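You operate a simulated robot arm through the tools that you are given. There is no shell and no other tool. Be economical: measure what you need, move in short steps, check, and stop when the job is done.

You run a simulated robot arm. Do the job below in one go: nothing can be reset, and whatever is moved stays where it is left.

TASK
Slide the yellow pad along the top of the mark table until it stands next to the cream roller.
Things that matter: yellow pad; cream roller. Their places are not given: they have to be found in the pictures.

The check looks at the end state, three seconds after you hand in, the way a careful person would. Anything else that was tipped, shoved, dropped, spilled or broken makes it a failure.

THE ROBOT
A 7-joint arm with a two-finger parallel gripper, fixed in place. Base frame: the origin is at the foot of the arm, x ahead of it, y to its left, z up; the work surface is at about z = 840. Readings come in mm, rad, newtons and seconds.
With the tool pointing down near the work surface it reaches from about 300 to 700 mm from the base axis. Its first joint turns from -1.152 to 1.152 rad. Payload 1.57 kg.
The TCP is the grasp point between the finger pads, 30 mm short of the fingertips. In the tool frame z runs along the fingers and y along their closing line. The gripper opens to 110 mm. The fingers are 24 mm wide and 12 mm thick; the gripper's body (48 by 112 mm) begins 78 mm behind the TCP.
Orientation is that of the tool frame in the base frame, as a unit quaternion [x, y, z, w]. With the fingers straight down and closing along the base's y, the tool's x points along the base's -x, its y along +y and its z along -z.

THE INTERFACE
- The arm moves only by the tool send_rows. Its argument "plan" is a list of rows, each a list of 3 entries, a list of its own where there are three numbers: the shift along the base's x, y, z in mm, then the turn, a rotation vector about the base's x, y, z in rad, then the closure in counts, from 0 (fully open) to 255 (shut). In form: [[[dx, dy, dz], [rx, ry, rz], jaw], ...]. A call has 1 to 20 rows; each row shifts and turns the commanded pose from where the row before left it. A row lasts 0.2 s, in which the tool goes at most 50 mm and 0.15 rad; a call with a longer step from one row to the next is refused whole, and so is a gripper value outside its range. Where a pose cannot be reached the arm comes as near as it can. A force on the tool above 40 N (or 10 N above the force at the start of the call, whichever is more), or a blocked arm, ends the call early, and 0.2 s more pass. Each finger travels about 108 mm/s and halts on what it meets, pressing with about 32 N; the grip force reading is that of the motor and also rises with nothing between the fingers. The clock runs only during rows and for 0.2 s after the last one: add rows that do not move to give the fingers time. It gives the time, the measured TCP pose, the force on the tool (base axes), the opening and the grip force at its end, in the units of the frame above (readings bear some noise).
- Cameras (640 x 400 px; columns grow to the right, rows downward): "scene" is fixed at [168.5, -405.8, 1407.7]; the picture's right is [0.64, -0.77, 0.00], its down [-0.53, -0.44, -0.72] and it looks along [0.56, 0.46, -0.69] (base axes); focal length 318 px, centre (320, 200). "wrist" rides on the gripper at [-36, 0, -80] in the tool frame; the picture's right is [0.00, -1.00, 0.00], its down [0.97, 0.00, -0.24] and it looks along [0.24, 0.00, 0.97] (tool axes); focal length 218 px, centre (320, 200).
- get_image(camera): a new picture of that camera. No time passes.
- measure_at(camera, pixels): for up to 12 pixels [column, row] of the newest picture of that camera ("zoom" is the newest enlarged one), the place [x, y, z] in the base frame of the surface seen there, good to about 2 mm, but the place of the scene camera against the robot may be out by one fixed shift of up to 18 mm in any direction. No time passes.
- inspect(camera, box): a new picture of the part [left, top, right, bottom] of that camera's present view, enlarged. No time passes.
- finish_job(): hands the job in; it is judged then, once.

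Go step by step. Measure first, check grasps and placings, and put right what went wrong. The budget is 60 turns and 20 pictures, counting those below and the enlarged ones. Unless the task says otherwise, let go and move clear before handing in, and close with one line.

The tools are called after "Emit:" as name(argument=value, ...) on one line, values as JSON. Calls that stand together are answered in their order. send_rows: Moves the arm, as the interface text tells. Its arguments: {"type":"object","properties":{"plan":{"type":"array"}},"required":["plan"]} The other tools are called the same way: get_image (camera) takes a picture; measure_at (camera, pixels) gives the place of the surface under pixels of a picture; inspect (camera, box) takes an enlarged picture of a part of a camera's view; finish_job () hands the job in.

At the start:

```text
clock: 0.0
eef_pos: [485.5, -9.7, 1117.9]
tool_rot: [0.0, 1.0, -0.001, 0.001]
force: [0.0, -0.1, 0.5]
grip_width: 109.8
grip_force: 0.0
```

scene: 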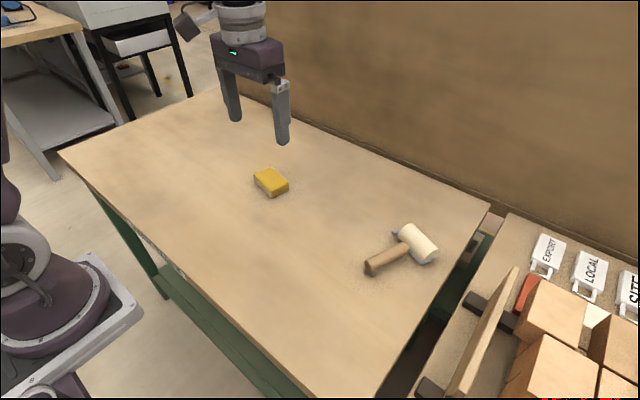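
wrist: 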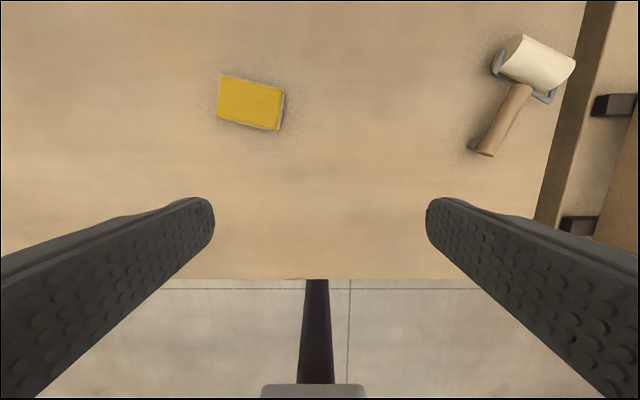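

The yellow pad is near wrist pixel (250,103), and the cream roller near (537,62) with its handle running down to (485,150). I'll measure both and enlarge the views.

Emit:
measure_at(camera="wrist", pixels=[[220, 77], [282, 90], [277, 129], [219, 118], [250, 103], [525, 38], [572, 65], [550, 88], [502, 72], [485, 150], [510, 110], [380, 110]])

Emit:
inspect(camera="scene", box=[230, 140, 470, 290])

Emit:
inspect(camera="wrist", box=[440, 10, 640, 180])

```text
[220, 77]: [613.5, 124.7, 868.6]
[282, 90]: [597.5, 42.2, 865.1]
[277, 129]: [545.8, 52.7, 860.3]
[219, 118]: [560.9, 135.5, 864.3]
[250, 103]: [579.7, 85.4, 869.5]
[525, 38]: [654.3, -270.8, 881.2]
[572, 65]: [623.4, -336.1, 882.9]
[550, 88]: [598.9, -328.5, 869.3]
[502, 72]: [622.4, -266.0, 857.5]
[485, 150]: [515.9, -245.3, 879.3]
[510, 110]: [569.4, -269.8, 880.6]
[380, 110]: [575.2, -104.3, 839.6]
```

```text
2.67 times, centred on (350, 215) of scene
```

zoom: 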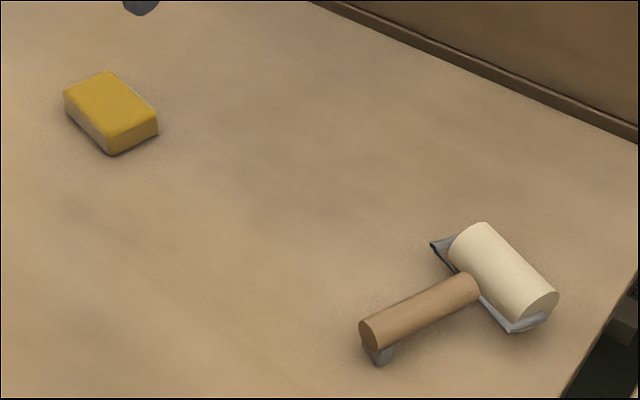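

```text
2.35 times, centred on (540, 95) of wrist
```

zoom: 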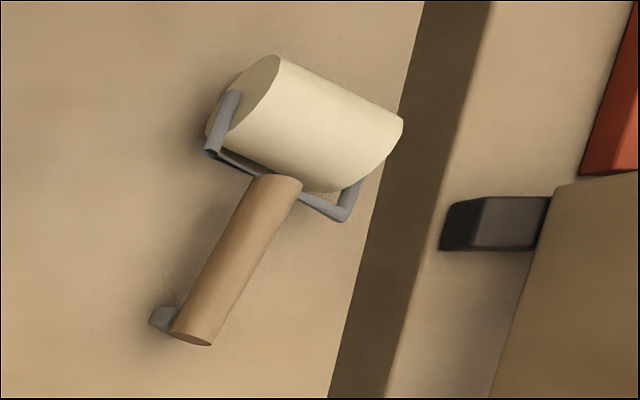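

The pad is about 84 x 54 x 29 mm, centred near (580, 89), with its long axis about 11° off y. I'll turn 79° so the fingers will close on its long sides, and come down to a hover above it.

Emit:
send_rows(plan=[[[9.5, 9.9, -10], [0, 0, 0.1379], 0], [[9.5, 9.9, -10], [0, 0, 0.1379], 0], [[9.5, 9.9, -10], [0, 0, 0.1379], 0], [[9.5, 9.9, -10], [0, 0, 0.1379], 0], [[9.5, 9.9, -10], [0, 0, 0.1379], 0], [[9.5, 9.9, -10], [0, 0, 0.1379], 0], [[9.5, 9.9, -10], [0, 0, 0.1379], 0], [[9.5, 9.9, -10], [0, 0, 0.1379], 0], [[9.5, 9.9, -10], [0, 0, 0.1379], 0], [[9.0, 9.6, -10], [0, 0, 0.1379], 0], [[0, 0, 0], [0, 0, 0], 0], [[0, 0, 0], [0, 0, 0], 0]])

Emit:
get_image(camera="wrist")

```text
clock: 2.6
eef_pos: [580.4, 88.4, 1018.4]
tool_rot: [-0.637, 0.771, 0.0, -0.001]
force: [-0.6, 0.9, 0.0]
grip_width: 110.1
grip_force: 0.0
```

```text
15 pictures are left
```

wrist: 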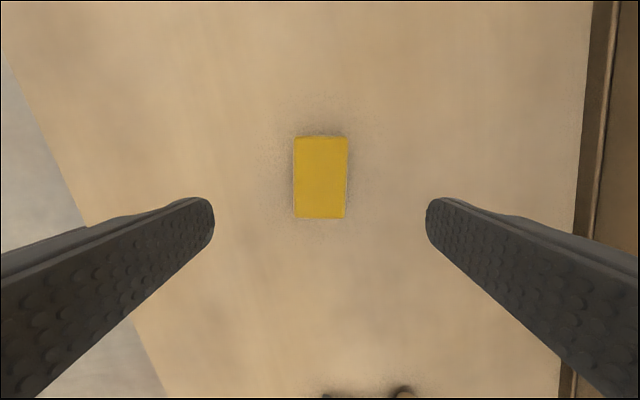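

The pad sits square between the fingers, spanning pixels (293–348, 136–218). I'll measure its edges, plus the wall on the right.

Emit:
measure_at(camera="wrist", pixels=[[298, 142], [343, 142], [297, 215], [343, 215], [320, 178], [320, 140], [320, 216], [590, 150], [605, 100], [570, 380], [328, 397], [404, 393]])

```text
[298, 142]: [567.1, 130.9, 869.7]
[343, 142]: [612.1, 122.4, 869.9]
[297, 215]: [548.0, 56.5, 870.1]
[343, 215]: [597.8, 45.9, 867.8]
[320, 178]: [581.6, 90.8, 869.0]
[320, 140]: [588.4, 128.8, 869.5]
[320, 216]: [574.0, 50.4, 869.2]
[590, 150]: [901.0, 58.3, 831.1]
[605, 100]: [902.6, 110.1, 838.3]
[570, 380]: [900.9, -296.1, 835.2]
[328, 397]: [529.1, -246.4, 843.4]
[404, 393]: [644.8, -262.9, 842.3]
```

Pad centre is about (581.5, 89), top 869.5, and the fingers clear it on both sides. I'll descend until the fingertips are about 6 mm above the table, then check.

Emit:
send_rows(plan=[[[1, 0.5, -30], [0, 0, 0], 0], [[0, 0, -30], [0, 0, 0], 0], [[0, 0, -30], [0, 0, 0], 0], [[0, 0, -25], [0, 0, 0], 0], [[0, 0, -15], [0, 0, 0], 0], [[0, 0, -12], [0, 0, 0], 0], [[0, 0, 0], [0, 0, 0], 0], [[0, 0, 0], [0, 0, 0], 0]])

```text
clock: 4.4
eef_pos: [579.7, 91.4, 877.5]
tool_rot: [-0.636, 0.771, 0.0, 0.001]
force: [0.9, 0.1, 0.7]
grip_width: 110.1
grip_force: 0.2
```

At hover depth with no contact. I'll close the fingers gradually onto the pad.

Emit:
send_rows(plan=[[[1, 0, 0], [0, 0, 0], 60], [[0, 0, 0], [0, 0, 0], 90], [[0, 0, 0], [0, 0, 0], 115], [[0, 0, 0], [0, 0, 0], 130], [[0, 0, 0], [0, 0, 0], 140], [[0, 0, 0], [0, 0, 0], 140]])

Emit:
get_image(camera="wrist")

```text
clock: 5.8
eef_pos: [582.3, 89.8, 876.5]
tool_rot: [-0.636, 0.772, 0.0, 0.0]
force: [0.5, 0.5, -0.9]
grip_width: 56.7
grip_force: 31.5
```

```text
14 pictures are left
```

wrist: 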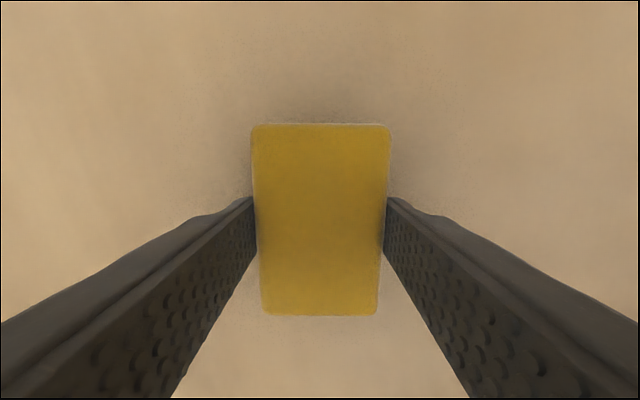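

The pad is gripped (56.7 mm, 31.5 N) and still on the table. I'll slide it toward the roller's near end and stop well short, around (632, -165), to look.

Emit:
send_rows(plan=[[[2.5, -13, 0], [0, 0, 0], 140], [[2.5, -13, 0], [0, 0, 0], 140], [[2.5, -13, 0], [0, 0, 0], 140], [[2.5, -13, 0], [0, 0, 0], 140], [[2.5, -13, 0], [0, 0, 0], 140], [[2.5, -13, 0], [0, 0, 0], 140], [[2.5, -13, 0], [0, 0, 0], 140], [[2.5, -13, 0], [0, 0, 0], 140], [[2.5, -13, 0], [0, 0, 0], 140], [[2.5, -13, 0], [0, 0, 0], 140], [[2.5, -13, 0], [0, 0, 0], 140], [[2.5, -13, 0], [0, 0, 0], 140], [[2.5, -13, 0], [0, 0, 0], 140], [[2.5, -13, 0], [0, 0, 0], 140], [[2.5, -13, 0], [0, 0, 0], 140], [[2.5, -13, 0], [0, 0, 0], 140], [[2.5, -13, 0], [0, 0, 0], 140], [[2.5, -13, 0], [0, 0, 0], 140], [[2.5, -13, 0], [0, 0, 0], 140], [[0, 0, 0], [0, 0, 0], 140]])

Emit:
get_image(camera="wrist")

Emit:
inspect(camera="scene", box=[310, 150, 470, 290])

```text
clock: 10.0
eef_pos: [631.3, -156.9, 876.3]
tool_rot: [-0.636, 0.772, -0.001, 0.001]
force: [-0.1, 13.1, 31.9]
grip_width: 56.7
grip_force: 31.5
```

```text
13 pictures are left
```

wrist: 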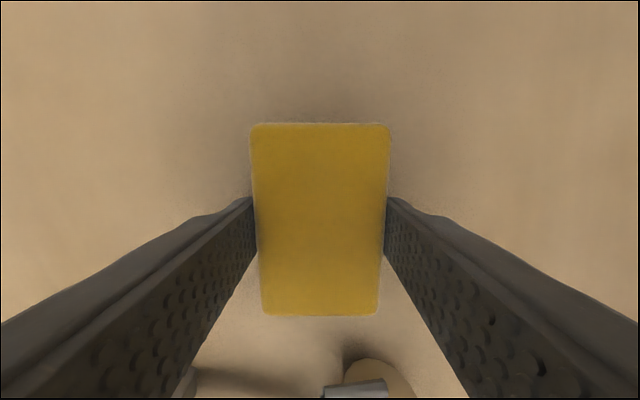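

```text
2.86 times, centred on (390, 220) of scene
```

zoom: 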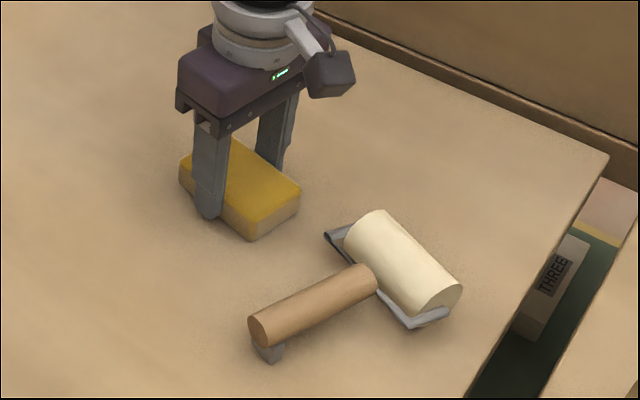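

The pad stands at about (631, -157), with the roller's near end just below it at wrist (355,385). The reading shows 32 N downward pressure on the table. I'll measure the gap in both views.

Emit:
measure_at(camera="wrist", pixels=[[320, 312], [268, 310], [375, 310], [325, 388], [350, 382], [385, 382], [360, 362], [375, 360], [400, 372], [190, 375], [300, 340]])

Emit:
measure_at(camera="zoom", pixels=[[250, 236], [297, 195], [252, 222], [296, 182], [327, 235], [348, 226], [350, 235], [380, 212], [440, 308], [458, 290], [252, 320], [262, 350]])

```text
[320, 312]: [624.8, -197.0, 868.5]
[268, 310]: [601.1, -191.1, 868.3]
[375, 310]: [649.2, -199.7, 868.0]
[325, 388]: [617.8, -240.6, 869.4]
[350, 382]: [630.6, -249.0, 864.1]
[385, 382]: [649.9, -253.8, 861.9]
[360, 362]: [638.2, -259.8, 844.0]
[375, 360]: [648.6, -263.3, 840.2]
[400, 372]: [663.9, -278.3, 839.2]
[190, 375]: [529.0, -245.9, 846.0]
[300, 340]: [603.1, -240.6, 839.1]
```

```text
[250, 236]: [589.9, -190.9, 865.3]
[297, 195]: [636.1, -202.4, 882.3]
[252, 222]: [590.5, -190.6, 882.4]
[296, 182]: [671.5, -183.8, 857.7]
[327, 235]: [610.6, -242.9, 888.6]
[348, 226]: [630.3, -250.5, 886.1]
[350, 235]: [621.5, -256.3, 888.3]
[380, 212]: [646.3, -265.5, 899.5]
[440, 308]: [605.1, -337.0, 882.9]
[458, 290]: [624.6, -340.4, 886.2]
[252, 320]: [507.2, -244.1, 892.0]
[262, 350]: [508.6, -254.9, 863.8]
```

The roller's nearest point is the bracket corner at about (619, -241). The pad front there is at about y = -198, so the gap is about 42 mm. I'll ease the downward pressure slightly and slide another 33 mm in small steps.

Emit:
send_rows(plan=[[[0, 0, 0.7], [0, 0, 0], 140], [[1, -6, 0], [0, 0, 0], 140], [[1, -6, 0], [0, 0, 0], 140], [[1, -6, 0], [0, 0, 0], 140], [[1, -6, 0], [0, 0, 0], 140], [[1, -5, 0], [0, 0, 0], 140], [[0, -4, 0], [0, 0, 0], 140], [[0, 0, 0], [0, 0, 0], 140], [[0, 0, 0], [0, 0, 0], 140]])

Emit:
get_image(camera="wrist")

Emit:
inspect(camera="scene", box=[310, 150, 470, 290])

```text
clock: 12.0
eef_pos: [634.5, -191.6, 875.7]
tool_rot: [-0.636, 0.771, 0.001, 0.0]
force: [-0.2, 0.5, 0.7]
grip_width: 56.6
grip_force: 32.1
```

```text
11 pictures are left
```

wrist: 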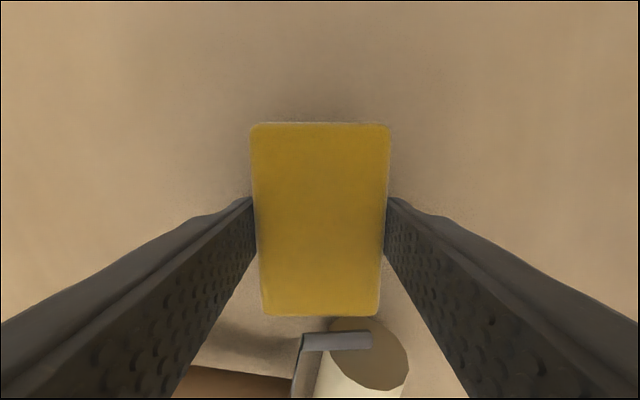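

```text
2.86 times, centred on (390, 220) of scene
```

zoom: 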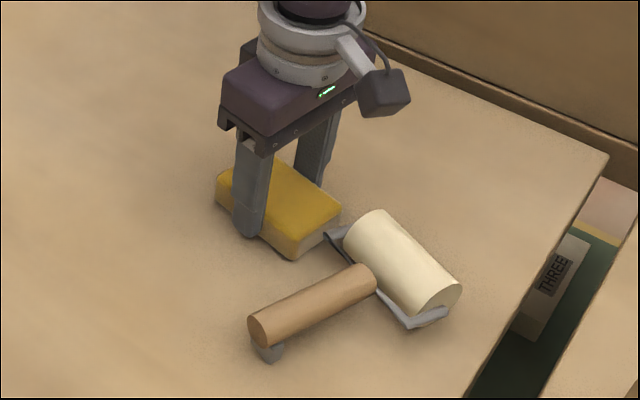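

The roller hasn't moved, and the pad's front edge is close to the bracket. I'll measure the remaining gap.

Emit:
measure_at(camera="wrist", pixels=[[305, 312], [365, 311], [320, 314], [303, 340], [320, 338], [350, 338], [370, 338], [355, 322], [365, 365]])

```text
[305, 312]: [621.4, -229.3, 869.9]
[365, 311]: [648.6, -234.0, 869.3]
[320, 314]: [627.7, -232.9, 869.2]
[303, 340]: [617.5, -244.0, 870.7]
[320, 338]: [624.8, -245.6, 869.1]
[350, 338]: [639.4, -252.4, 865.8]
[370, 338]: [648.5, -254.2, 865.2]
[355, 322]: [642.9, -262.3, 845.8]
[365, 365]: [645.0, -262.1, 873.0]
```

The gap is about 11 mm. I'll go 4 mm closer, let the pad settle, open partway (both sides are clear) and lift straight up.

Emit:
send_rows(plan=[[[0, -2, 0], [0, 0, 0], 140], [[0, -2, -0.3], [0, 0, 0], 140], [[0, 0, 0], [0, 0, 0], 140], [[0, 0, 0], [0, 0, 0], 100], [[0, 0, 0], [0, 0, 0], 75], [[0, 0, 0], [0, 0, 0], 75], [[0, 0, 15], [0, 0, 0], 75], [[0, 0, 25], [0, 0, 0], 75], [[0, 0, 40], [0, 0, 0], 75], [[0, 0, 40], [0, 0, 0], 75], [[-10, 30, 20], [0, 0, 0], 75], [[-10, 40, 0], [0, 0, 0], 75], [[-10, 40, 0], [0, 0, 0], 75], [[0, 0, 0], [0, 0, 0], 75]])

Emit:
get_image(camera="wrist")

Emit:
inspect(camera="scene", box=[310, 150, 470, 290])

```text
clock: 15.0
eef_pos: [603.4, -84.7, 1015.9]
tool_rot: [-0.636, 0.772, 0.0, 0.0]
force: [-0.1, -0.1, 0.1]
grip_width: 77.7
grip_force: 0.1
```

```text
9 pictures are left
```

wrist: 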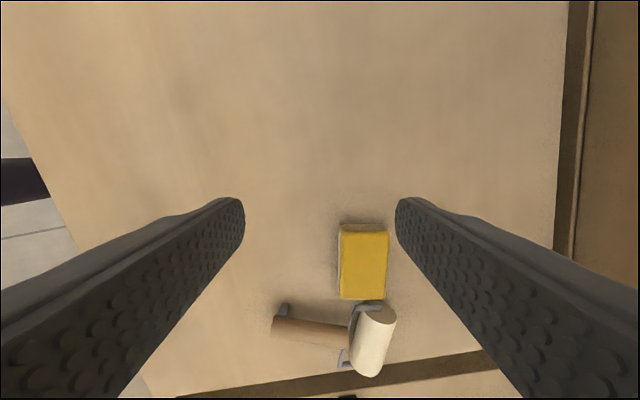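

```text
2.86 times, centred on (390, 220) of scene
```

zoom: 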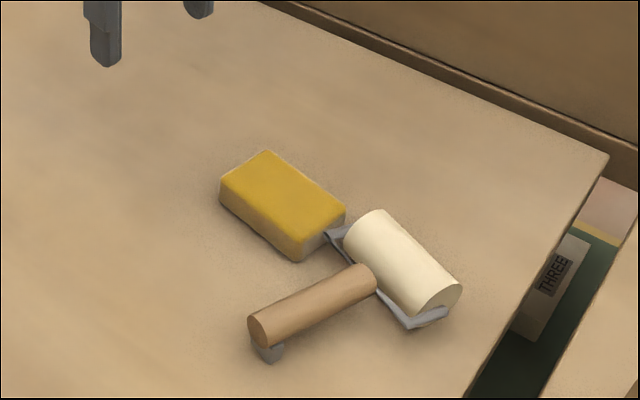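

The pad lies flat right beside the roller's end, with the roller in its original place and the arm clear. I'm handing in now.

Emit:
finish_job()

```text
The job is handed in.
```

The yellow pad was slid along the table and now lies flat next to the cream roller, about 7 mm from its bracket by estimate; the roller did not move, and the gripper is open and clear.
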